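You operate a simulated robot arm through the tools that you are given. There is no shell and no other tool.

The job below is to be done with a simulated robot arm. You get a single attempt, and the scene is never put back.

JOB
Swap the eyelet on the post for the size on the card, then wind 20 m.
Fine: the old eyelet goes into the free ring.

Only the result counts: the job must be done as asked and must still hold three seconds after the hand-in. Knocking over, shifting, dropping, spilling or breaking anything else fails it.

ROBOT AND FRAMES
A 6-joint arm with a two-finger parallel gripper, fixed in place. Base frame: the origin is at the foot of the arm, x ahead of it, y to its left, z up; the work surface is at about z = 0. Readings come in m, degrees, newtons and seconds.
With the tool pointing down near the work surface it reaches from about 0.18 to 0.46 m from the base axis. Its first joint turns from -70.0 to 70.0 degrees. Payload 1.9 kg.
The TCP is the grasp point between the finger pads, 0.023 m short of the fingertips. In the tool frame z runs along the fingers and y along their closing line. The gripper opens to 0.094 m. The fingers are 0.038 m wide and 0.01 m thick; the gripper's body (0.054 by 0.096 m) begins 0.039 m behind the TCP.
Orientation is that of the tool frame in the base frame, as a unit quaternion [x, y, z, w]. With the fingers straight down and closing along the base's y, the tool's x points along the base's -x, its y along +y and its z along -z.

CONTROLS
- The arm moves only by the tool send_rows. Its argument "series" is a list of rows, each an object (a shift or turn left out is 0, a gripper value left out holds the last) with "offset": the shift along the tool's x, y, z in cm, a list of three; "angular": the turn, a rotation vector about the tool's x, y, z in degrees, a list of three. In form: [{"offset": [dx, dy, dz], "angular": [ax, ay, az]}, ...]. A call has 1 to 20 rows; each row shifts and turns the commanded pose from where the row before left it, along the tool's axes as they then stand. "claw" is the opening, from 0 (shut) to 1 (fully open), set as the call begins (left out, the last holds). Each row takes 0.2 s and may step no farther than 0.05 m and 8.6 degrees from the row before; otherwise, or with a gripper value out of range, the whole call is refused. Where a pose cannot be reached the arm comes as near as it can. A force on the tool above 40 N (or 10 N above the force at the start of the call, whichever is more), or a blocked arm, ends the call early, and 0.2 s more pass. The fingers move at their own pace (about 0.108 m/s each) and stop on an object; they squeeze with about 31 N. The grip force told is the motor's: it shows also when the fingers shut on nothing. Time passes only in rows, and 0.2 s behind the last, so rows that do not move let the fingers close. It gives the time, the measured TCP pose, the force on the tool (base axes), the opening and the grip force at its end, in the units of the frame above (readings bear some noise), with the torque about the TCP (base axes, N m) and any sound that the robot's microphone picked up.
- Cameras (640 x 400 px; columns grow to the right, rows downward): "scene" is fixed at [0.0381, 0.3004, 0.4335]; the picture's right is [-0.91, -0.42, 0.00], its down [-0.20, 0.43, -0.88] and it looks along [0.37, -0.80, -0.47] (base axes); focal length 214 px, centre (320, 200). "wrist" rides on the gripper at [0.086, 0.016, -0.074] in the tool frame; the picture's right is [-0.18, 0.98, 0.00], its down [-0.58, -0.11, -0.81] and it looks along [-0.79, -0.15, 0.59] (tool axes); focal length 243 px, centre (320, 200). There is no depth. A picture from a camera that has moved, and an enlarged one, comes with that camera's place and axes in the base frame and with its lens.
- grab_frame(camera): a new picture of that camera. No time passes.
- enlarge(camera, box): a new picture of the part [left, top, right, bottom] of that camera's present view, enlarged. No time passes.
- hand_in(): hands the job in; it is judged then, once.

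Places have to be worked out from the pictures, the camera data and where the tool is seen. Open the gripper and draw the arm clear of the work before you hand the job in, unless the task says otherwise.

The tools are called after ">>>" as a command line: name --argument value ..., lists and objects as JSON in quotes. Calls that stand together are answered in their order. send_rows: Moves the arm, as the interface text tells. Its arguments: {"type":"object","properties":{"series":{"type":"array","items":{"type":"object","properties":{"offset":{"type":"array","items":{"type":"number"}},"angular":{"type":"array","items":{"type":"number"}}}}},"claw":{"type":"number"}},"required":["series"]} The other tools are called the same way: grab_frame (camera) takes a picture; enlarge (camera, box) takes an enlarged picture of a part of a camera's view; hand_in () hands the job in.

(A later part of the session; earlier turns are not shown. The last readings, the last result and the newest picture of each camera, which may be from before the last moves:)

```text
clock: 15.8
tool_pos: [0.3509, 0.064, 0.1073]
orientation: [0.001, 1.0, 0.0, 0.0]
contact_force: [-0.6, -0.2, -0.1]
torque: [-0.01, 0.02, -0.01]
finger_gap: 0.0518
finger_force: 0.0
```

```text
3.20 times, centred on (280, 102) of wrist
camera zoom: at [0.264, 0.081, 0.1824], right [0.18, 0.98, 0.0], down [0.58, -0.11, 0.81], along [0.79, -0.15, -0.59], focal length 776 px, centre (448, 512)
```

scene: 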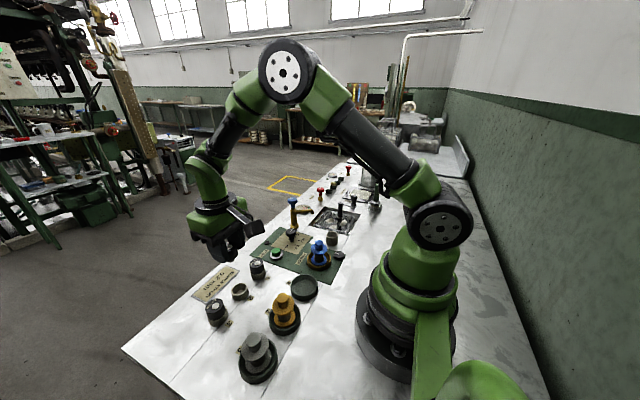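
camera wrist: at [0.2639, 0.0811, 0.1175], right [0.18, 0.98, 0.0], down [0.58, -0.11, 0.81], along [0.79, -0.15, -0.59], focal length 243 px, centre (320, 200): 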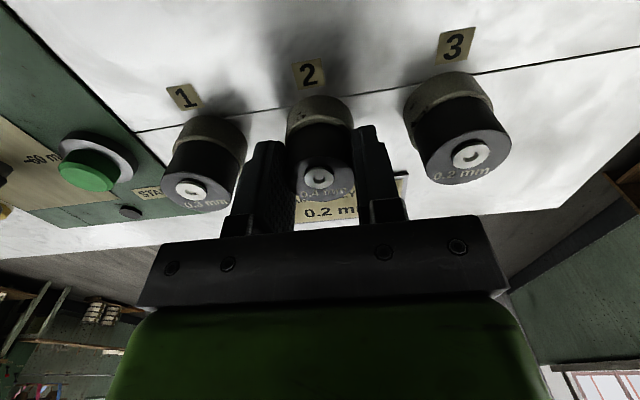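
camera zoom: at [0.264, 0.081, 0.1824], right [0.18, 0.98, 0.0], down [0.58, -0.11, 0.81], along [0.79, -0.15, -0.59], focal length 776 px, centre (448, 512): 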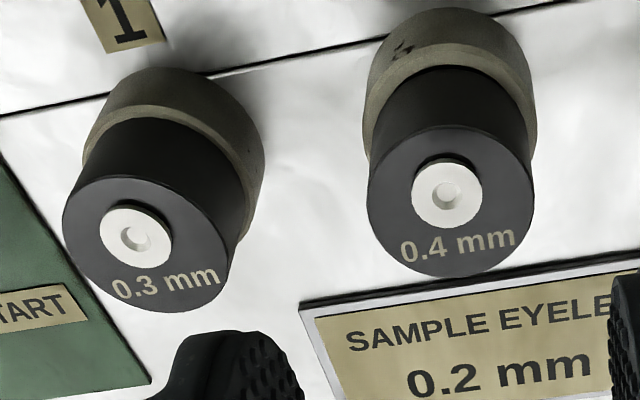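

Old eyelet is properly seated, like ring 1's. Ring 3 with the 0.2 mm eyelet lies about 65 mm to +y, so I move above it.

>>> send_rows --series '[{"offset": [0, 3.25, 0]}, {"offset": [0, 3.25, 0]}, {}]' --claw 0.65

>>> enlarge --camera "wrist" --box '[240, 20, 400, 200]'

>>> enlarge --camera "scene" --box '[180, 230, 280, 340]'

```text
clock: 16.6
tool_pos: [0.3497, 0.1288, 0.108]
orientation: [0.0, 1.0, 0.0, 0.0]
contact_force: [-0.5, -0.7, 0.0]
torque: [-0.03, 0.0, -0.04]
finger_gap: 0.0613
finger_force: 0.2
```

```text
2.22 times, centred on (320, 110) of wrist
camera zoom: at [0.2639, 0.1461, 0.1825], right [0.18, 0.98, 0.0], down [0.58, -0.11, 0.81], along [0.79, -0.15, -0.59], focal length 539 px, centre (320, 400)
```

zoom: 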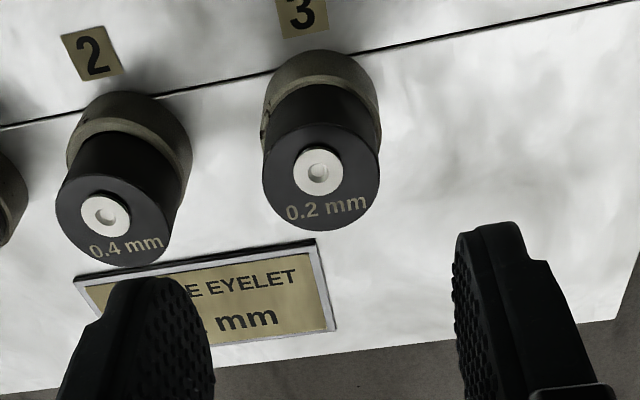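

```text
3.64 times, centred on (230, 285) of scene
camera zoom: at [0.0381, 0.3004, 0.4335], right [-0.91, -0.42, 0.0], down [-0.2, 0.43, -0.88], along [0.37, -0.8, -0.47], focal length 780 px, centre (647, -109)
```

zoom: 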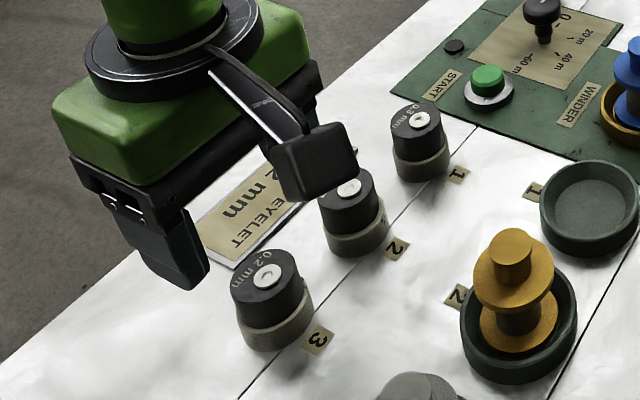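

Ring 3 is centred under the tool. I enlarge it at the same scale I used for ring 2 to compare how deep the two eyelets sit.

>>> enlarge --camera "wrist" --box '[220, 30, 420, 155]'

>>> enlarge --camera "scene" --box '[195, 265, 275, 335]'

```text
3.20 times, centred on (320, 92) of wrist
camera zoom: at [0.2639, 0.1461, 0.1825], right [0.18, 0.98, 0.0], down [0.58, -0.11, 0.81], along [0.79, -0.15, -0.59], focal length 776 px, centre (320, 544)
```

zoom: 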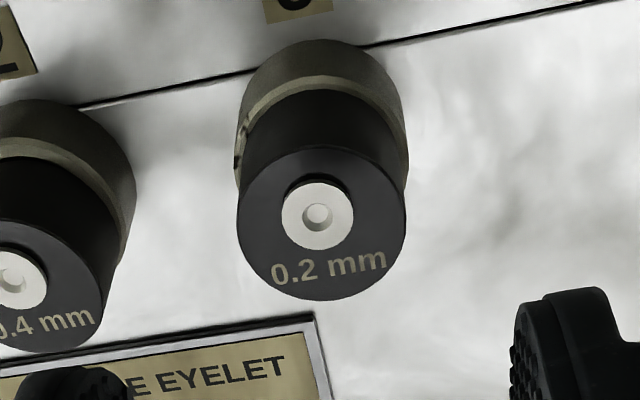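

```text
5.71 times, centred on (235, 300) of scene
camera zoom: at [0.0381, 0.3004, 0.4335], right [-0.91, -0.42, 0.0], down [-0.2, 0.43, -0.88], along [0.37, -0.8, -0.47], focal length 1226 px, centre (806, -371)
```

zoom: 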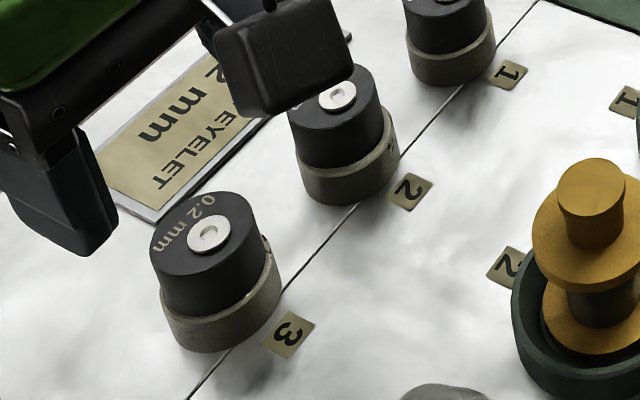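

Eyelets 2 and 3 stand at the same height within measurement error. I lower over the 0.2 mm eyelet to just above gripping height and check the tip clearance.

>>> send_rows --series '[{"offset": [-0.08, 0.05, 1.5]}, {"offset": [0, 0, 2.0]}, {"offset": [0, 0, 1.9]}, {"offset": [0, 0, 1.0]}, {}]'

>>> enlarge --camera "wrist" --box '[240, 60, 400, 210]'

>>> enlarge --camera "scene" --box '[190, 260, 250, 330]'

```text
clock: 17.8
tool_pos: [0.3494, 0.1302, 0.043]
orientation: [0.001, 1.0, -0.001, 0.0]
contact_force: [0.7, -0.1, 0.4]
torque: [0.0, 0.01, 0.0]
finger_gap: 0.0607
finger_force: 0.0
```

```text
2.67 times, centred on (320, 135) of wrist
camera zoom: at [0.2639, 0.1462, 0.118], right [0.18, 0.98, 0.0], down [0.58, -0.11, 0.81], along [0.79, -0.15, -0.59], focal length 647 px, centre (320, 373)
```

zoom: 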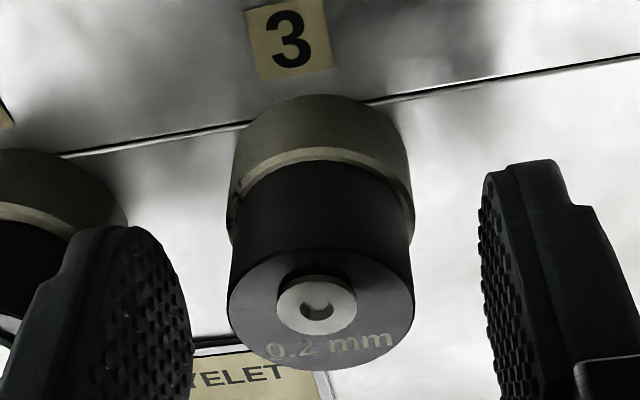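

```text
5.71 times, centred on (220, 295) of scene
camera zoom: at [0.0381, 0.3004, 0.4335], right [-0.91, -0.42, 0.0], down [-0.2, 0.43, -0.88], along [0.37, -0.8, -0.47], focal length 1226 px, centre (891, -343)
```

zoom: 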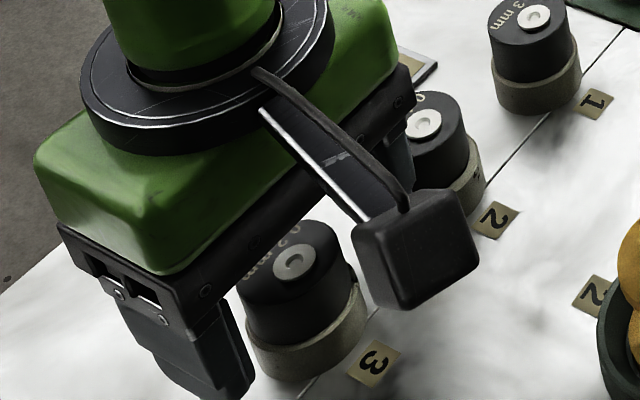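

Fingertips are about 4 mm above ring 3's rim and the 0.2 mm eyelet is centred between them. I close the gripper.

>>> send_rows --series '[{}, {}, {}]' --claw 0.0

>>> enlarge --camera "wrist" --box '[240, 60, 400, 210]'

```text
clock: 18.6
tool_pos: [0.3497, 0.1302, 0.0424]
orientation: [0.0, 1.0, -0.001, 0.001]
contact_force: [-1.5, -0.6, -0.2]
torque: [-0.04, -0.02, 0.02]
finger_gap: 0.0324
finger_force: 31.3
```

```text
2.67 times, centred on (320, 135) of wrist
camera zoom: at [0.2639, 0.1462, 0.1182], right [0.18, 0.98, 0.0], down [0.58, -0.11, 0.81], along [0.79, -0.15, -0.59], focal length 647 px, centre (320, 373)
```

zoom: 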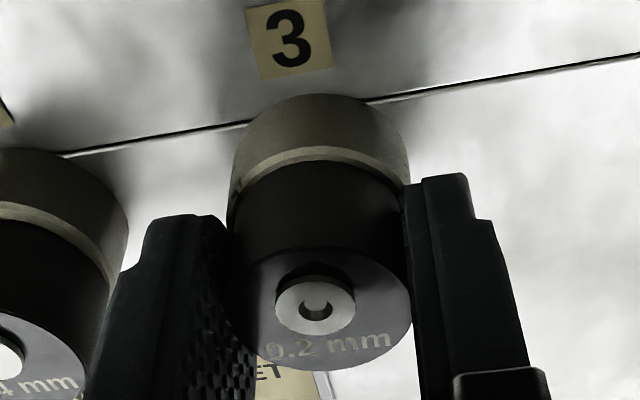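

Gripped with a gap of 0.0324 m at 31 N. I lift it straight out.

>>> send_rows --series '[{"offset": [0, 0, -0.3]}, {"offset": [0, 0, -0.5]}, {"offset": [0, 0, -1.5]}, {"offset": [0, 0, -3]}, {"offset": [0, 0, -3.7]}, {}]'

>>> enlarge --camera "wrist" --box '[220, 0, 420, 210]'

>>> enlarge --camera "scene" --box '[170, 210, 270, 330]'

```text
clock: 20.0
tool_pos: [0.3508, 0.1314, 0.1343]
orientation: [0.0, 1.0, 0.0, 0.0]
contact_force: [-0.8, 0.2, 0.1]
torque: [-0.01, -0.02, -0.01]
finger_gap: 0.0326
finger_force: 31.3
```

```text
1.90 times, centred on (320, 105) of wrist
camera zoom: at [0.2633, 0.1471, 0.2091], right [0.18, 0.98, 0.0], down [0.58, -0.11, 0.81], along [0.79, -0.15, -0.59], focal length 462 px, centre (320, 381)
```

zoom: 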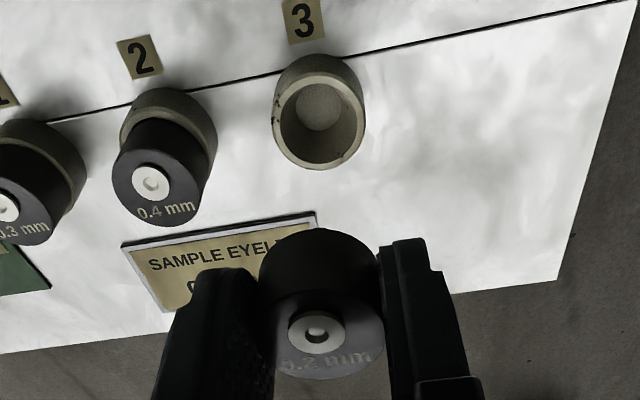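

```text
3.33 times, centred on (220, 270) of scene
camera zoom: at [0.0381, 0.3004, 0.4335], right [-0.91, -0.42, 0.0], down [-0.2, 0.43, -0.88], along [0.37, -0.8, -0.47], focal length 715 px, centre (653, -33)
```

zoom: 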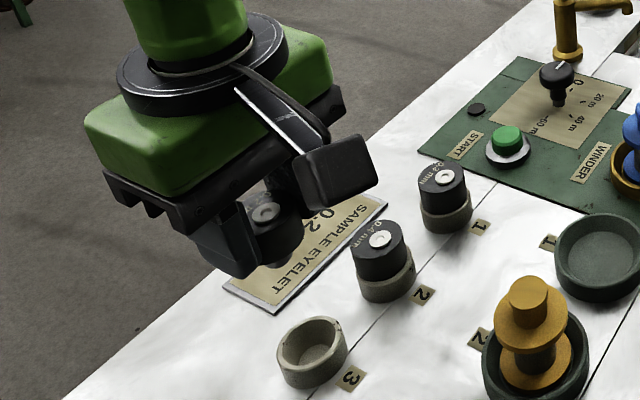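

The 0.2 mm eyelet is out and ring 3 is empty. My refined post axis is (0.2255, -0.1998), so I carry it there at about z 0.15.

>>> send_rows --series '[{"offset": [1.55, -4.14, -0.2]}, {"offset": [1.55, -4.14, -0.2]}, {"offset": [1.55, -4.14, -0.2]}, {"offset": [1.55, -4.14, -0.2]}, {"offset": [1.55, -4.14, -0.2]}, {"offset": [1.55, -4.14, -0.2]}, {"offset": [1.55, -4.14, -0.2]}, {"offset": [1.55, -4.14, -0.2]}, {}, {}]'

>>> enlarge --camera "wrist" --box '[220, 0, 420, 210]'

>>> enlarge --camera "wrist" --box '[270, 0, 370, 90]'

```text
clock: 22.2
tool_pos: [0.2268, -0.2011, 0.1492]
orientation: [0.0, 1.0, -0.001, 0.0]
contact_force: [-0.2, -0.5, -0.5]
torque: [0.0, 0.0, 0.01]
finger_gap: 0.0323
finger_force: 31.2
```

```text
1.90 times, centred on (320, 105) of wrist
camera zoom: at [0.1403, -0.1844, 0.2244], right [0.18, 0.98, 0.0], down [0.58, -0.11, 0.81], along [0.79, -0.15, -0.59], focal length 462 px, centre (320, 381)
```

zoom: 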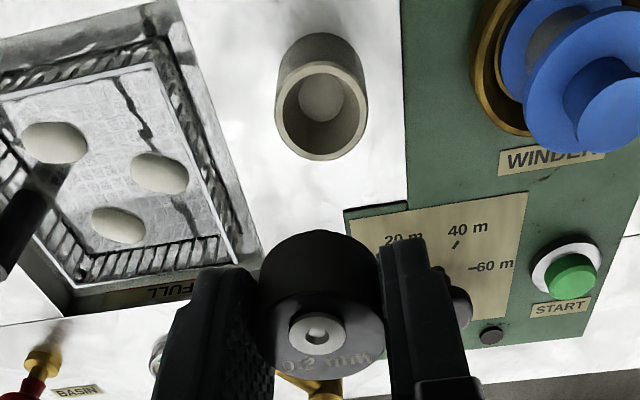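

```text
4.44 times, centred on (320, 45) of wrist
camera zoom: at [0.1403, -0.1844, 0.2244], right [0.18, 0.98, 0.0], down [0.58, -0.11, 0.81], along [0.79, -0.15, -0.59], focal length 1078 px, centre (320, 889)
```

zoom: 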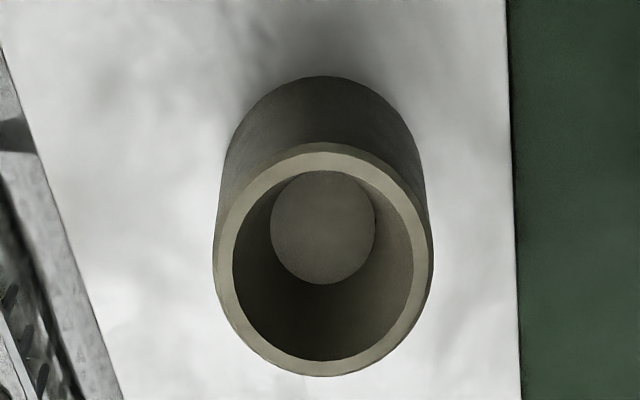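

The post rim is at ≈ 0.0295 and its axis is confirmed at (0.2255, -0.1996). I shift 1.6 mm toward the base and 0.5 mm to +y, then lower to about 12 mm above seating.

>>> send_rows --series '[{"offset": [0.16, 0.05, 2.5]}, {"offset": [0, 0, 3.0]}, {"offset": [0, 0, 2.6]}, {}]'

>>> enlarge --camera "wrist" --box '[240, 60, 400, 210]'

```text
clock: 23.2
tool_pos: [0.2263, -0.2006, 0.069]
orientation: [0.0, 1.0, 0.0, 0.0]
contact_force: [-0.1, -1.1, -0.1]
torque: [0.0, -0.01, 0.01]
finger_gap: 0.0325
finger_force: 30.6
```

```text
2.67 times, centred on (320, 135) of wrist
camera zoom: at [0.1391, -0.1841, 0.1439], right [0.18, 0.98, 0.0], down [0.58, -0.11, 0.81], along [0.79, -0.15, -0.59], focal length 647 px, centre (320, 373)
```

zoom: 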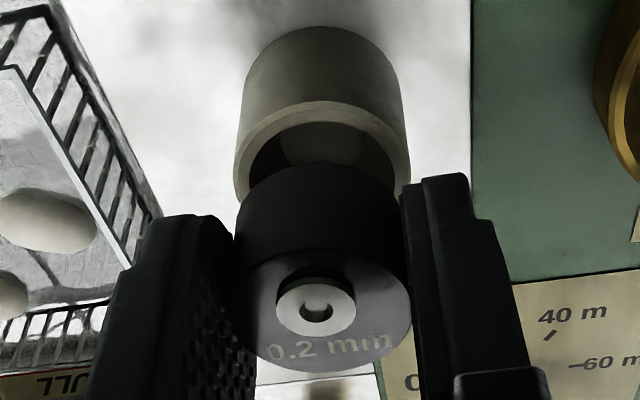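

Alignment looks right. I lower in small steps and watch for side force.

>>> send_rows --series '[{"offset": [0.03, 0.02, 0.4]}, {"offset": [0, 0, 0.3]}, {"offset": [0, 0, 0.2]}, {}]'

```text
clock: 24.2
tool_pos: [0.2251, -0.201, 0.0596]
orientation: [0.0, 1.0, 0.0, 0.0]
contact_force: [0.1, 0.3, -0.3]
torque: [0.0, 0.0, -0.01]
finger_gap: 0.0324
finger_force: 31.3
```

No contact yet, with about 4 mm left. I keep lowering in 1.5 mm steps.

>>> send_rows --series '[{"offset": [0, 0, 0.15]}, {"offset": [0, 0, 0.15]}, {}]'

```text
clock: 25.0
tool_pos: [0.2249, -0.2, 0.0572]
orientation: [0.001, 1.0, 0.0, 0.001]
contact_force: [-0.1, 0.4, 0.4]
torque: [0.01, 0.03, -0.01]
finger_gap: 0.0324
finger_force: 31.0
```

Still free at ≈ 1.5 mm above the predicted seat. I lower another 1 mm at a time until a contact force shows.

>>> send_rows --series '[{"offset": [0, 0, 0.1]}, {}]'

>>> send_rows --series '[{"offset": [0, 0, 0.08]}, {}]'

>>> enlarge --camera "wrist" --box '[240, 60, 400, 210]'

```text
clock: 25.6
tool_pos: [0.2251, -0.2004, 0.0546]
orientation: [0.0, 1.0, 0.0, 0.001]
contact_force: [-1.0, 0.5, -0.4]
torque: [-0.01, 0.0, 0.0]
finger_gap: 0.0325
finger_force: 31.2
```

```text
clock: 26.2
tool_pos: [0.2252, -0.1998, 0.0553]
orientation: [0.0, 1.0, 0.001, 0.0]
contact_force: [-1.5, 2.9, 9.7]
torque: [0.13, 0.02, -0.01]
finger_gap: 0.0326
finger_force: 31.1
```

```text
2.67 times, centred on (320, 135) of wrist
camera zoom: at [0.1382, -0.1839, 0.1301], right [0.18, 0.98, 0.0], down [0.58, -0.11, 0.81], along [0.79, -0.15, -0.59], focal length 647 px, centre (320, 373)
```

zoom: 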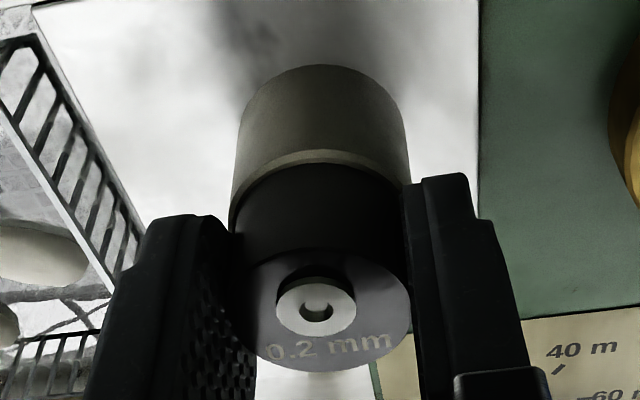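

Contact at 9.7 N comes right at the predicted seat height, and the picture matches how the old eyelet sat. I release it.

>>> send_rows --series '[{}, {}]' --claw 0.6

>>> enlarge --camera "wrist" --box '[240, 60, 400, 210]'

```text
clock: 26.8
tool_pos: [0.2253, -0.2004, 0.0542]
orientation: [0.0, 1.0, 0.0, 0.0]
contact_force: [0.2, -0.1, -0.5]
torque: [0.02, 0.01, -0.02]
finger_gap: 0.0563
finger_force: 0.0
```

```text
2.67 times, centred on (320, 135) of wrist
camera zoom: at [0.1381, -0.1838, 0.1299], right [0.18, 0.98, 0.0], down [0.58, -0.11, 0.81], along [0.79, -0.15, -0.59], focal length 647 px, centre (320, 373)
```

zoom: 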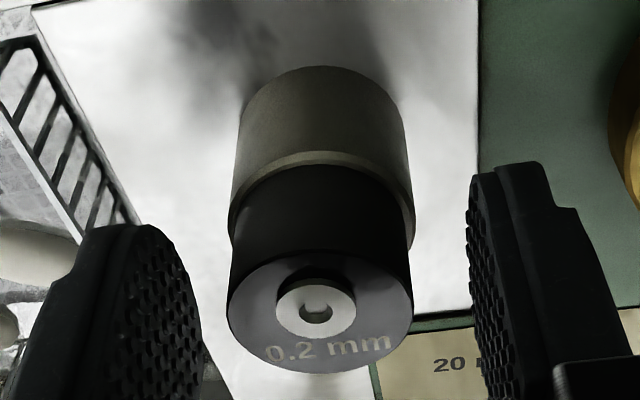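

The new eyelet stays put and upright. I rise straight up to z ≈ 0.15, closing the fingers partly only after I'm clear, and check it.

>>> send_rows --series '[{"offset": [0, 0, -1]}, {"offset": [0, 0, -2.5]}, {"offset": [0, 0, -3.0]}, {"offset": [0, 0, -3.0]}, {}]'

>>> grab_frame --camera "wrist"

>>> enlarge --camera "wrist" --box '[320, 60, 480, 200]'

>>> enlarge --camera "scene" --box '[250, 190, 360, 290]'

```text
clock: 28.0
tool_pos: [0.2239, -0.2002, 0.1497]
orientation: [0.0, 1.0, 0.0, 0.0]
contact_force: [0.0, 0.7, 0.3]
torque: [-0.01, 0.04, -0.01]
finger_gap: 0.0565
finger_force: 0.1
```

```text
taken
camera wrist: at [0.1378, -0.1834, 0.2248], right [0.18, 0.98, 0.0], down [0.58, -0.11, 0.81], along [0.79, -0.15, -0.59], focal length 243 px, centre (320, 200)
```

wrist: 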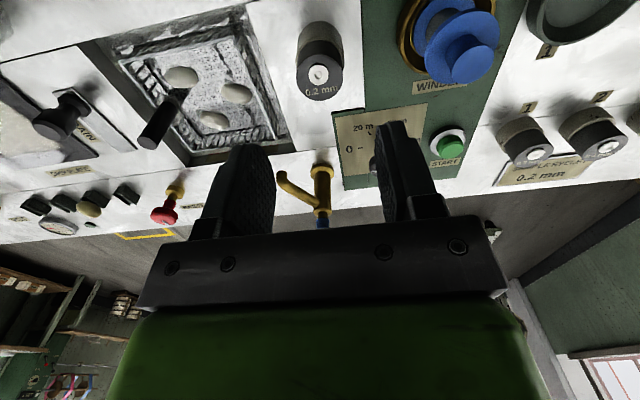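

```text
2.86 times, centred on (400, 130) of wrist
camera zoom: at [0.1378, -0.1834, 0.2248], right [0.18, 0.98, 0.0], down [0.58, -0.11, 0.81], along [0.79, -0.15, -0.59], focal length 693 px, centre (91, 400)
```

zoom: 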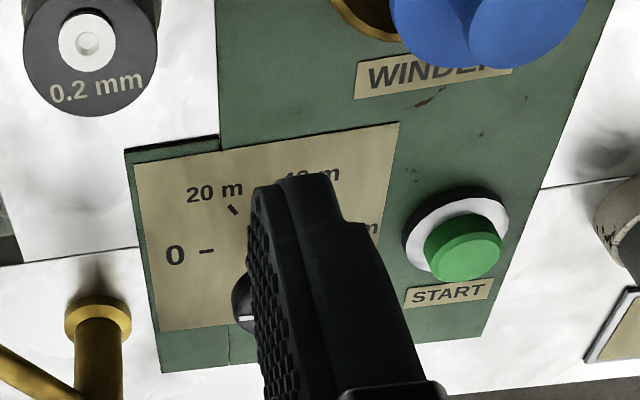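

```text
4.00 times, centred on (305, 240) of scene
camera zoom: at [0.0381, 0.3004, 0.4335], right [-0.91, -0.42, 0.0], down [-0.2, 0.43, -0.88], along [0.37, -0.8, -0.47], focal length 858 px, centre (380, 40)
```

zoom: 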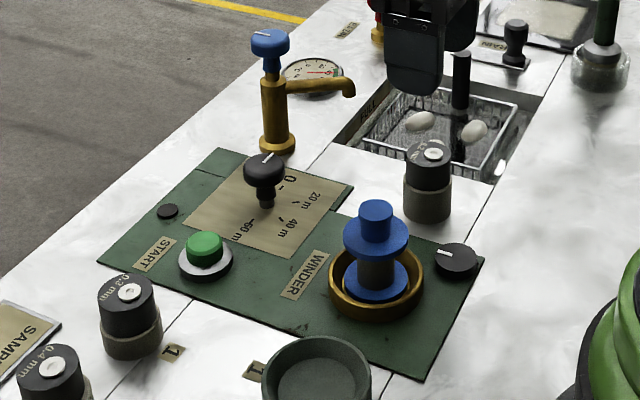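

The swap is done: the post carries 0.2 mm. The dial is at about (0.342, -0.150), its cap top at z ≈ 0.038 and its pointer on 0. The 20 m mark is 60° clockwise seen from above. I go above the dial and pre-turn the gripper 20° clockwise to keep clear of the tap.

>>> send_rows --series '[{"offset": [-3.8, 1.66, -0.4]}, {"offset": [-3.8, 1.66, -0.4]}, {"offset": [-3.8, 1.66, -0.4]}, {"angular": [0, 0, 6.7]}, {"angular": [0, 0, 6.7]}, {"angular": [0, 0, 6.6]}, {}]'

>>> grab_frame --camera "wrist"

>>> grab_frame --camera "scene"

```text
clock: 29.6
tool_pos: [0.3383, -0.1501, 0.1617]
orientation: [0.175, 0.985, 0.0, 0.0]
contact_force: [0.2, 0.1, 0.7]
torque: [0.02, 0.03, 0.01]
finger_gap: 0.0566
finger_force: 0.0
```

```text
taken
camera wrist: at [0.2625, -0.1053, 0.2367], right [0.51, 0.86, 0.0], down [0.51, -0.3, 0.81], along [0.69, -0.41, -0.59], focal length 243 px, centre (320, 200)
```

wrist: 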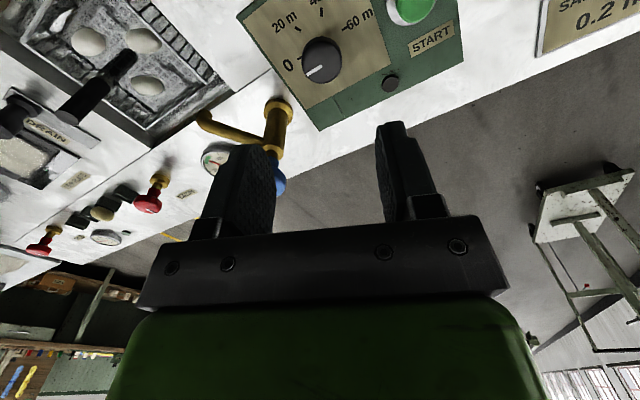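

```text
taken
```

scene: 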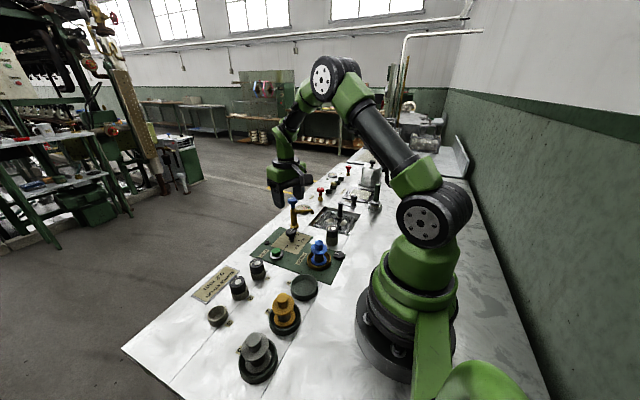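

The dial is in line with the tool axis. I enlarge it to fix its place and the pointer direction.

>>> enlarge --camera "wrist" --box '[230, 0, 430, 125]'

>>> enlarge --camera "wrist" --box '[190, 60, 310, 220]'

>>> enlarge --camera "scene" --box '[245, 180, 325, 260]'

```text
3.20 times, centred on (330, 62) of wrist
camera zoom: at [0.2625, -0.1053, 0.2367], right [0.51, 0.86, 0.0], down [0.51, -0.3, 0.81], along [0.69, -0.41, -0.59], focal length 776 px, centre (288, 640)
```

zoom: 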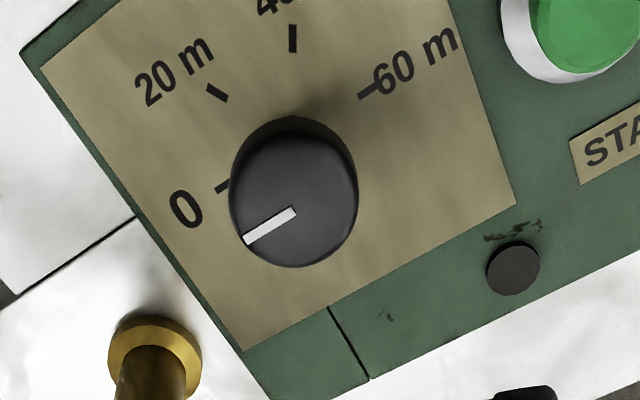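

```text
2.50 times, centred on (250, 140) of wrist
camera zoom: at [0.2625, -0.1053, 0.2367], right [0.51, 0.86, 0.0], down [0.51, -0.3, 0.81], along [0.69, -0.41, -0.59], focal length 606 px, centre (495, 350)
```

zoom: 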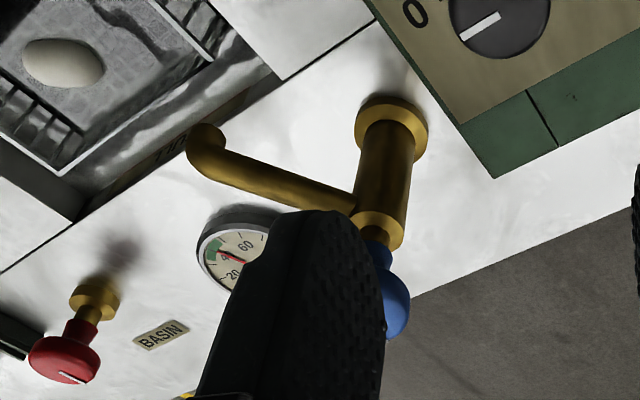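

```text
5.00 times, centred on (285, 220) of scene
camera zoom: at [0.0381, 0.3004, 0.4335], right [-0.91, -0.42, 0.0], down [-0.2, 0.43, -0.88], along [0.37, -0.8, -0.47], focal length 1072 px, centre (495, 100)
```

zoom: 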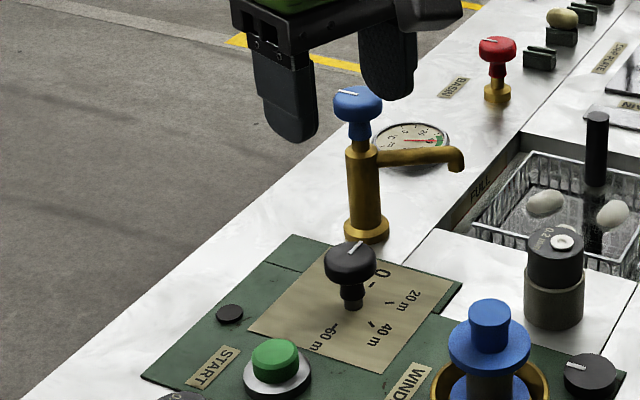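

The dial axis is at (0.3418, -0.1500), about 4 mm in +x from my tool, and the tap is roughly 0.08 m away. I correct and lower to z ≈ 0.08 for a last alignment check.

>>> send_rows --series '[{"offset": [-0.39, 0.1, 2.2]}, {"offset": [0, 0, 3.0]}, {"offset": [0, 0, 3.0]}, {}]'

>>> enlarge --camera "wrist" --box '[230, 40, 410, 200]'

>>> enlarge --camera "scene" --box '[245, 180, 325, 260]'

```text
clock: 30.6
tool_pos: [0.3421, -0.1502, 0.0793]
orientation: [0.173, 0.985, -0.001, 0.001]
contact_force: [-0.1, 0.3, -0.1]
torque: [-0.02, 0.02, 0.01]
finger_gap: 0.0565
finger_force: 0.0
```

```text
2.50 times, centred on (320, 120) of wrist
camera zoom: at [0.2662, -0.1054, 0.1548], right [0.51, 0.86, 0.0], down [0.51, -0.3, 0.81], along [0.69, -0.41, -0.59], focal length 606 px, centre (320, 400)
```

zoom: 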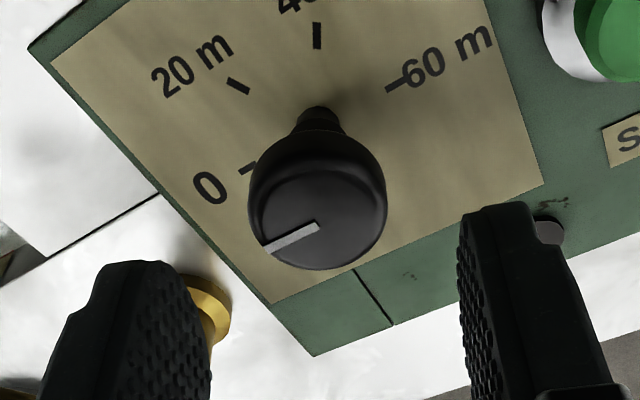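

```text
5.00 times, centred on (285, 220) of scene
camera zoom: at [0.0381, 0.3004, 0.4335], right [-0.91, -0.42, 0.0], down [-0.2, 0.43, -0.88], along [0.37, -0.8, -0.47], focal length 1072 px, centre (495, 100)
```

zoom: 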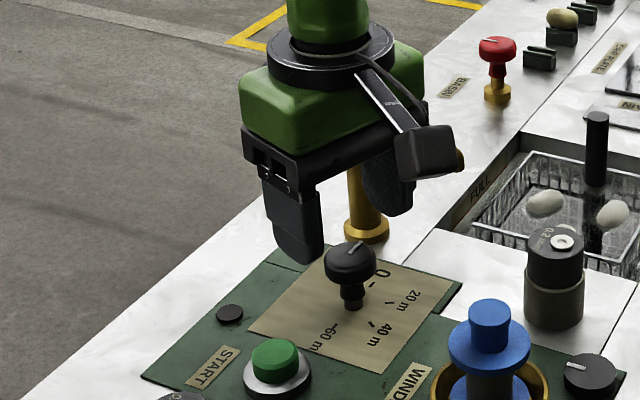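

The knob is centred between the fingers, with its cap top at ≈ 0.041. I lower to z ≈ 0.045 and close on the cap.

>>> send_rows --series '[{"offset": [0, -0.06, 1.2]}, {"offset": [0, 0, 1.2]}, {"offset": [0, 0, 1.15]}, {}]'

>>> enlarge --camera "wrist" --box '[230, 60, 410, 220]'

>>> enlarge --camera "scene" --box '[245, 180, 325, 260]'

```text
clock: 31.6
tool_pos: [0.3418, -0.151, 0.0439]
orientation: [0.174, 0.985, 0.0, 0.0]
contact_force: [-0.2, -0.9, 0.2]
torque: [0.01, 0.01, 0.0]
finger_gap: 0.0567
finger_force: 0.0
```

```text
2.50 times, centred on (320, 140) of wrist
camera zoom: at [0.2661, -0.1062, 0.1193], right [0.51, 0.86, 0.0], down [0.51, -0.3, 0.81], along [0.69, -0.41, -0.59], focal length 606 px, centre (320, 350)
```

zoom: 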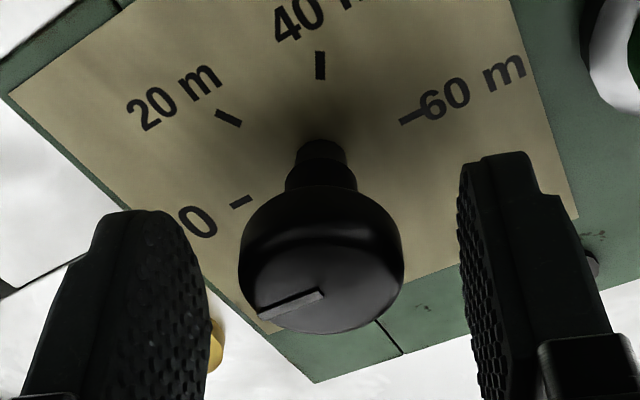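

```text
5.00 times, centred on (285, 220) of scene
camera zoom: at [0.0381, 0.3004, 0.4335], right [-0.91, -0.42, 0.0], down [-0.2, 0.43, -0.88], along [0.37, -0.8, -0.47], focal length 1072 px, centre (495, 100)
```

zoom: 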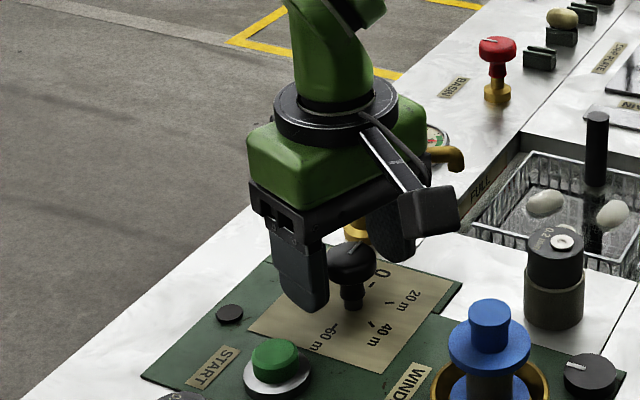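

The cap sits centred between the pads. I close on it.

>>> send_rows --series '[{}, {}, {}]' --claw 0.0

```text
clock: 32.4
tool_pos: [0.3423, -0.1507, 0.0437]
orientation: [0.174, 0.985, 0.0, 0.0]
contact_force: [8.8, 12.4, -5.3]
torque: [0.17, -0.15, -0.08]
finger_gap: 0.0314
finger_force: 44.5
```

The fingers hold the knob at 0.0314 m with a side load of about 15 N along +tool-y. I shift 0.6 mm that way to take the load off.

>>> send_rows --series '[{"offset": [0, 0.06, 0]}, {}]'

```text
clock: 33.0
tool_pos: [0.3415, -0.151, 0.0453]
orientation: [0.173, 0.985, -0.001, 0.0]
contact_force: [6.9, 12.3, -8.0]
torque: [0.06, -0.32, -0.1]
finger_gap: 0.0315
finger_force: 45.2
```

Barely any change, so I shift another 1 mm the same way and compare.

>>> send_rows --series '[{"offset": [0, 0.1, 0]}, {}]'

>>> enlarge --camera "wrist" --box '[230, 60, 410, 220]'

```text
clock: 33.6
tool_pos: [0.3422, -0.1513, 0.0428]
orientation: [0.174, 0.985, -0.001, 0.0]
contact_force: [-3.5, -8.1, -5.8]
torque: [0.0, 0.23, 0.0]
finger_gap: 0.0314
finger_force: 45.1
```

```text
2.50 times, centred on (320, 140) of wrist
camera zoom: at [0.2664, -0.1056, 0.1194], right [0.51, 0.86, 0.0], down [0.51, -0.3, 0.81], along [0.69, -0.41, -0.59], focal length 606 px, centre (320, 350)
```

zoom: 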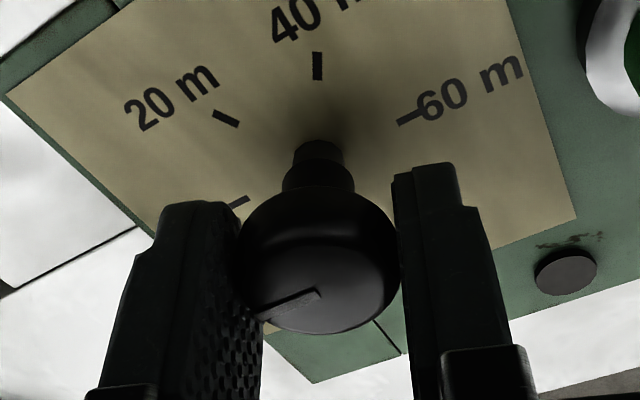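

The side force has reversed, so I back off 0.4 mm. Then I turn the first 30° clockwise and check forces.

>>> send_rows --series '[{"offset": [0, -0.04, 0]}, {"angular": [0, 0, 7.5]}, {"angular": [0, 0, 7.5]}, {}]'

>>> enlarge --camera "wrist" --box '[230, 60, 410, 220]'

```text
clock: 34.6
tool_pos: [0.3413, -0.1512, 0.0447]
orientation: [0.303, 0.953, -0.001, -0.002]
contact_force: [-25.3, -21.8, 1.1]
torque: [-0.33, 0.29, 0.11]
finger_gap: 0.0315
finger_force: 44.7
```

```text
2.50 times, centred on (320, 140) of wrist
camera zoom: at [0.2807, -0.0879, 0.1195], right [0.72, 0.7, 0.0], down [0.41, -0.42, 0.81], along [0.56, -0.58, -0.59], focal length 606 px, centre (320, 350)
```

zoom: 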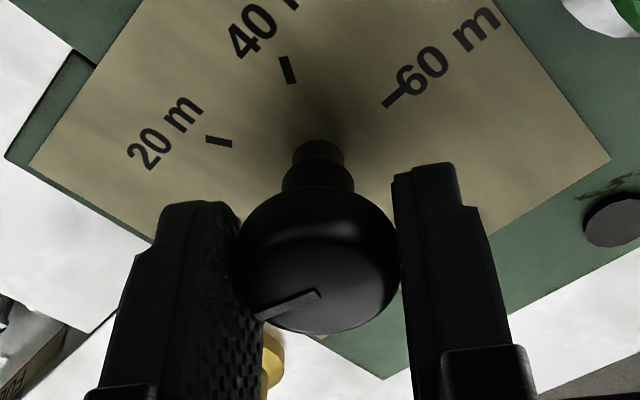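

The knob turns with the gripper, with the pointer fixed in the camera frame while the marks move. A side load of about 33 N along -tool-y has built up, so I ease 1 mm that way.

>>> send_rows --series '[{"offset": [0, -0.1, 0]}, {}]'

```text
clock: 35.2
tool_pos: [0.3415, -0.1501, 0.044]
orientation: [0.301, 0.954, 0.0, -0.001]
contact_force: [-22.6, -16.8, -3.6]
torque: [0.07, 0.53, 0.08]
finger_gap: 0.0315
finger_force: 44.7
```

The load has come down slightly. I ease another 2 mm along -tool-y.

>>> send_rows --series '[{"offset": [-0.03, -0.1, 0]}, {"offset": [0, -0.1, 0]}, {}]'

>>> enlarge --camera "wrist" --box '[230, 60, 410, 220]'

```text
clock: 36.0
tool_pos: [0.3421, -0.1511, 0.0447]
orientation: [0.301, 0.954, 0.001, 0.0]
contact_force: [-5.0, 26.6, 3.3]
torque: [0.32, 0.01, -0.03]
finger_gap: 0.0313
finger_force: 45.0
```

```text
2.50 times, centred on (320, 140) of wrist
camera zoom: at [0.2802, -0.0883, 0.1195], right [0.71, 0.7, 0.0], down [0.41, -0.42, 0.81], along [0.56, -0.57, -0.59], focal length 606 px, centre (320, 350)
```

zoom: 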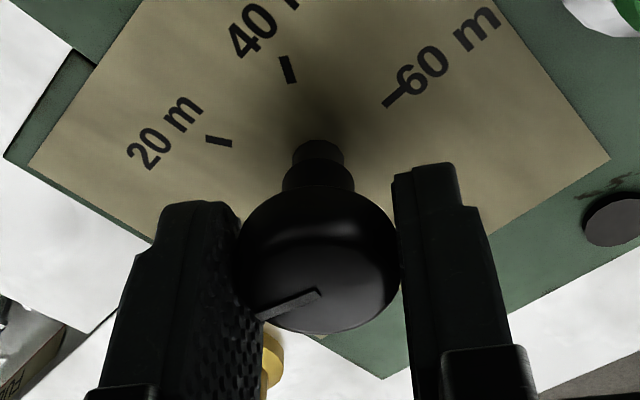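

Now it overshoots the other way. I correct about 0.8 mm in +tool-y and 0.8 mm in +tool-x, along the measured force.

>>> send_rows --series '[{"offset": [0.08, 0.08, 0]}, {}]'

```text
clock: 36.6
tool_pos: [0.3415, -0.1517, 0.0446]
orientation: [0.3, 0.954, 0.001, 0.002]
contact_force: [12.7, 29.2, -7.0]
torque: [0.7, 0.2, -0.11]
finger_gap: 0.0314
finger_force: 45.0
```

The side loads seem to build up over time from small position errors. I open to release the stress, correct the commanded position to the knob axis, and look at where the pointer stays.

>>> send_rows --series '[{}, {"offset": [-0.09, 0.15, 0]}, {}, {}]' --claw 0.48

>>> enlarge --camera "wrist" --box '[230, 60, 410, 220]'

```text
clock: 37.6
tool_pos: [0.3434, -0.1515, 0.0435]
orientation: [0.301, 0.954, 0.0, 0.001]
contact_force: [-0.6, -0.3, -0.9]
torque: [-0.01, 0.0, -0.02]
finger_gap: 0.0452
finger_force: 0.1
```

```text
2.50 times, centred on (320, 140) of wrist
camera zoom: at [0.2812, -0.088, 0.1193], right [0.71, 0.7, 0.0], down [0.41, -0.42, 0.81], along [0.56, -0.58, -0.59], focal length 606 px, centre (320, 350)
```

zoom: 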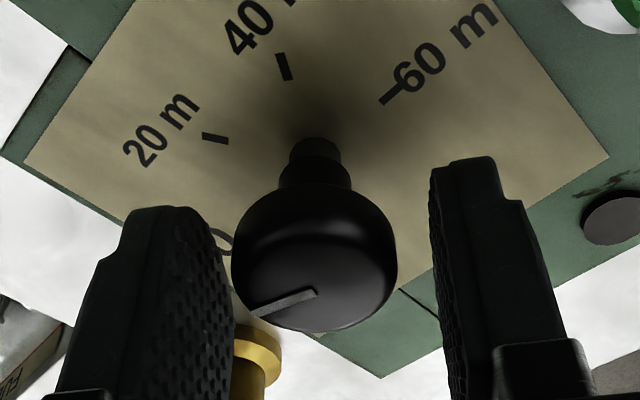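

The dial kept its 15° turn when released. I shift 0.5 mm in -tool-y to centre, then close and turn the remaining 45° in one go.

>>> send_rows --series '[{"offset": [0, -0.05, 0]}, {}]'

>>> send_rows --series '[{}, {"angular": [0, 0, 7.5]}, {"angular": [0, 0, 7.5]}, {"angular": [0, 0, 7.5]}]' --claw 0.0

>>> enlarge --camera "wrist" --box '[230, 60, 410, 220]'

```text
clock: 38.2
tool_pos: [0.3422, -0.1519, 0.0436]
orientation: [0.301, 0.954, 0.0, 0.0]
contact_force: [-0.3, 0.0, 1.1]
torque: [0.01, -0.03, 0.0]
finger_gap: 0.0452
finger_force: 0.1
```

```text
clock: 39.2
tool_pos: [0.3422, -0.1523, 0.0439]
orientation: [0.483, 0.875, 0.0, -0.001]
contact_force: [-27.7, -9.3, 25.2]
torque: [-0.32, 0.37, 0.08]
finger_gap: 0.0315
finger_force: 45.1
```

```text
2.50 times, centred on (320, 140) of wrist
camera zoom: at [0.3094, -0.0703, 0.1195], right [0.93, 0.37, 0.0], down [0.22, -0.55, 0.81], along [0.3, -0.75, -0.59], focal length 606 px, centre (320, 350)
```

zoom: 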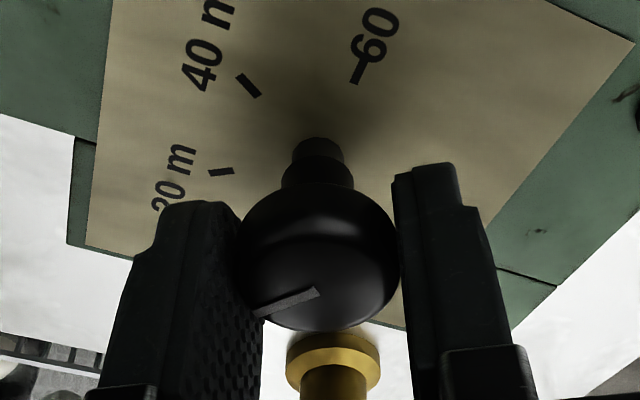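

The dial has turned with the gripper to about 38°. I turn the last 22° now.

>>> send_rows --series '[{"angular": [0, 0, 7.5]}, {"angular": [0, 0, 7.5]}, {"angular": [0, 0, 7.2]}]'

>>> enlarge --camera "wrist" --box '[230, 60, 410, 220]'

```text
clock: 39.7
tool_pos: [0.3419, -0.1533, 0.045]
orientation: [0.54, 0.841, 0.0, -0.001]
contact_force: [-3.8, -1.5, 3.0]
torque: [-0.31, -0.09, 0.04]
finger_gap: 0.0315
finger_force: 44.9
stopped in row 2: the force on the tool passed its limit at 50 N (the readings are from after the stop); the commanded pose is now the measured one
```

```text
2.50 times, centred on (320, 140) of wrist
camera zoom: at [0.3205, -0.0669, 0.1194], right [0.97, 0.24, 0.0], down [0.14, -0.57, 0.81], along [0.19, -0.78, -0.59], focal length 606 px, centre (320, 350)
```

zoom: 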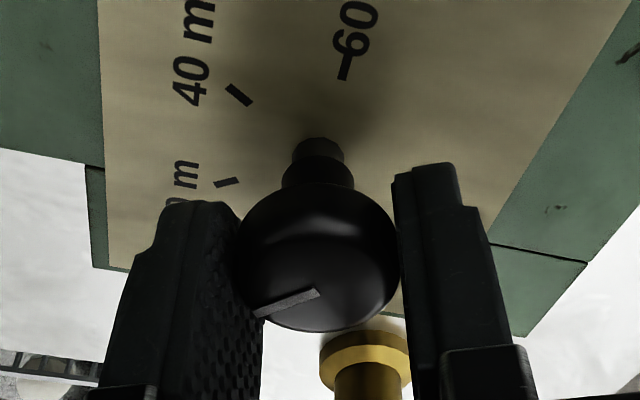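

The side load tripped the limit at about 45° of turn and the command was reset to the measured pose, so the load is now low. Before I continue, I check in the scene view that nothing is touching the tap.

>>> enlarge --camera "scene" --box '[245, 180, 325, 260]'

>>> grab_frame --camera "wrist"

```text
5.00 times, centred on (285, 220) of scene
camera zoom: at [0.0381, 0.3005, 0.4335], right [-0.91, -0.42, 0.0], down [-0.2, 0.43, -0.88], along [0.37, -0.8, -0.47], focal length 1072 px, centre (495, 100)
```

zoom: 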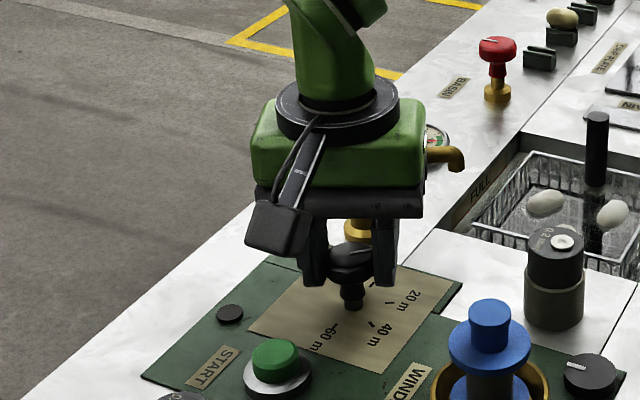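

```text
taken
camera wrist: at [0.3205, -0.0669, 0.1194], right [0.97, 0.24, 0.0], down [0.14, -0.57, 0.81], along [0.19, -0.78, -0.59], focal length 243 px, centre (320, 200)
```

wrist: 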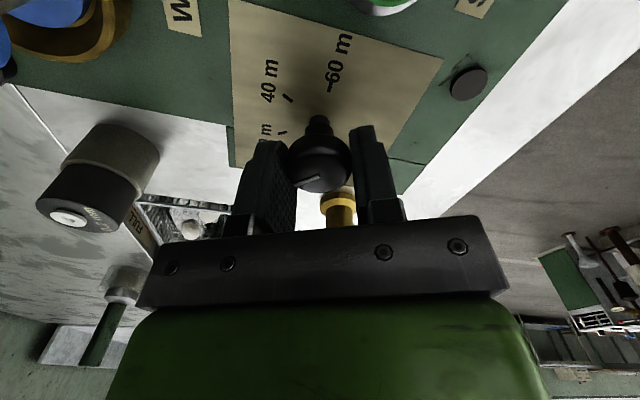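

The gripper stands well clear of the tap. I turn the remaining 14.6°.

>>> send_rows --series '[{"angular": [0, 0, 5]}, {"angular": [0, 0, 5]}, {"angular": [0, 0, 4.6]}]'

>>> enlarge --camera "wrist" --box '[230, 60, 410, 220]'

```text
clock: 40.5
tool_pos: [0.3412, -0.1527, 0.0449]
orientation: [0.645, 0.764, -0.001, -0.002]
contact_force: [-23.2, -3.1, 23.4]
torque: [-0.06, 0.35, 0.05]
finger_gap: 0.0316
finger_force: 44.5
```

```text
2.50 times, centred on (320, 140) of wrist
camera zoom: at [0.3425, -0.0646, 0.1194], right [1.0, -0.02, -0.01], down [0.0, -0.59, 0.81], along [-0.02, -0.81, -0.59], focal length 606 px, centre (320, 350)
```

zoom: 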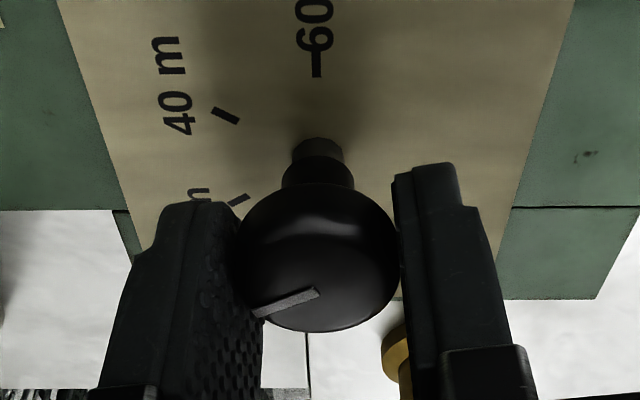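

The orientation shows 80.3°, a total turn of 60.3°. The 20 m tick is now where the 0 tick was relative to the pointer. I release and look.

>>> send_rows --series '[{}, {}]' --claw 0.55

>>> enlarge --camera "wrist" --box '[230, 60, 410, 220]'

>>> enlarge --camera "scene" --box '[255, 205, 315, 265]'

```text
clock: 41.1
tool_pos: [0.3415, -0.1526, 0.0442]
orientation: [0.643, 0.766, -0.002, -0.001]
contact_force: [0.4, -0.2, -0.8]
torque: [0.04, -0.05, -0.01]
finger_gap: 0.0519
finger_force: 0.1
```

```text
2.50 times, centred on (320, 140) of wrist
camera zoom: at [0.343, -0.0644, 0.1191], right [1.0, -0.01, 0.0], down [-0.01, -0.59, 0.81], along [-0.01, -0.81, -0.59], focal length 606 px, centre (320, 350)
```

zoom: 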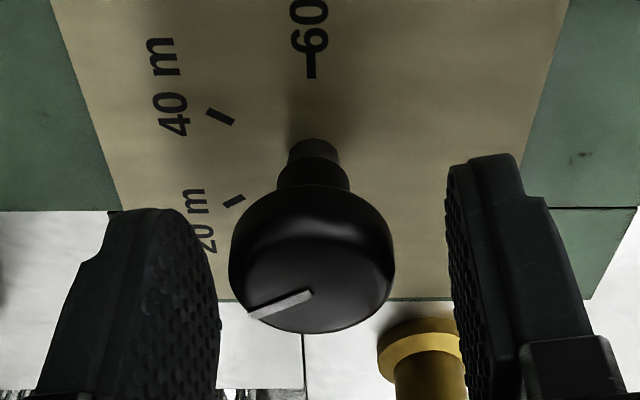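

```text
6.67 times, centred on (285, 235) of scene
camera zoom: at [0.0381, 0.3004, 0.4335], right [-0.91, -0.42, 0.0], down [-0.2, 0.43, -0.88], along [0.37, -0.8, -0.47], focal length 1430 px, centre (553, -33)
```

zoom: 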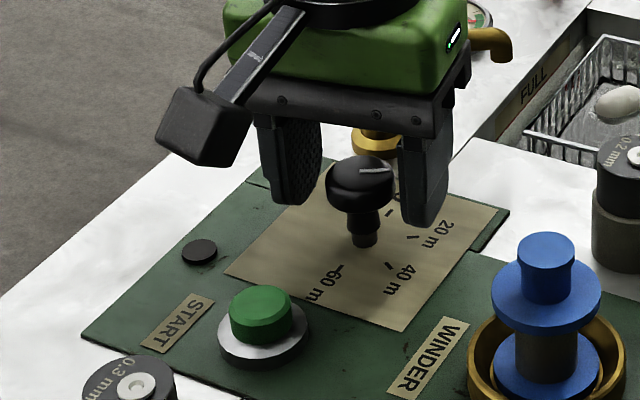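

The pointer stands on the 20 m mark. I rise clear of the knob, turn the gripper back, and look at the dial and START from above.

>>> send_rows --series '[{"offset": [0, 0, -2]}, {"offset": [0, 0, -4]}, {"offset": [0, 0, -4]}, {}]'

>>> enlarge --camera "wrist" --box '[230, 0, 410, 160]'

```text
clock: 42.1
tool_pos: [0.3412, -0.1521, 0.1442]
orientation: [0.643, 0.766, -0.001, -0.001]
contact_force: [-0.7, -0.6, -0.6]
torque: [-0.01, -0.02, 0.01]
finger_gap: 0.0517
finger_force: 0.1
```

```text
2.50 times, centred on (320, 80) of wrist
camera zoom: at [0.3438, -0.0641, 0.2196], right [1.0, -0.01, 0.0], down [0.0, -0.59, 0.81], along [-0.01, -0.81, -0.59], focal length 606 px, centre (320, 500)
```

zoom: 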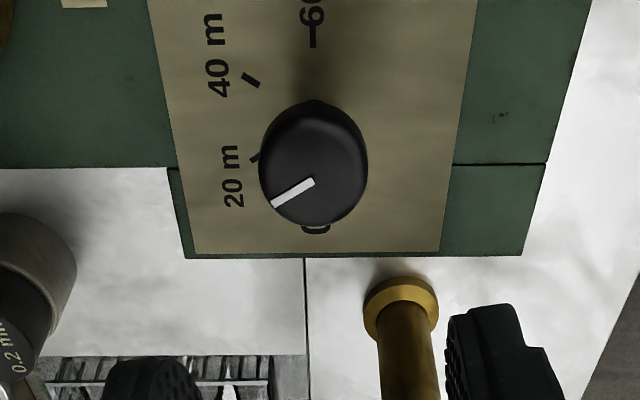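

The pointer reads 20 m, about 60–62° by measurement. I turn the gripper back to 0° and close the fingers for pressing START.

>>> send_rows --series '[{"angular": [0, 0, -8]}, {"angular": [0, 0, -8]}, {"angular": [0, 0, -8]}, {"angular": [0, 0, -8]}, {"angular": [0, 0, -8]}, {"angular": [0, 0, -8]}, {"angular": [0, 0, -8]}, {"angular": [0, 0, -8]}, {"angular": [0, 0, -8]}, {"angular": [0, 0, -8]}, {}]' --claw 0.0

>>> grab_frame --camera "wrist"

```text
clock: 44.5
tool_pos: [0.3415, -0.1523, 0.1433]
orientation: [0.0, 1.0, 0.0, -0.002]
contact_force: [0.0, 0.1, 0.5]
torque: [-0.01, 0.02, 0.02]
finger_gap: 0.0
finger_force: 30.9
```

```text
taken
camera wrist: at [0.2555, -0.1362, 0.2195], right [0.18, 0.98, 0.0], down [0.58, -0.11, 0.8], along [0.79, -0.15, -0.59], focal length 243 px, centre (320, 200)
```

wrist: 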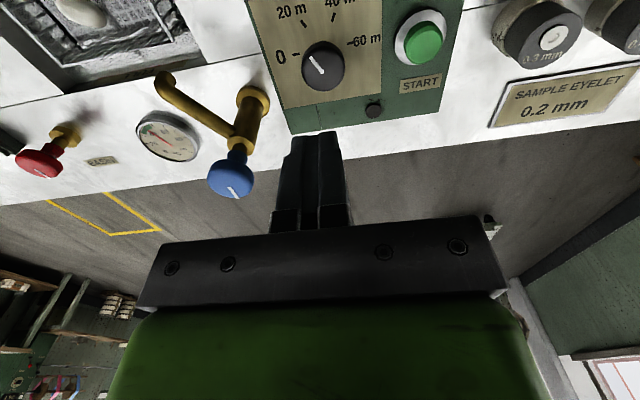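

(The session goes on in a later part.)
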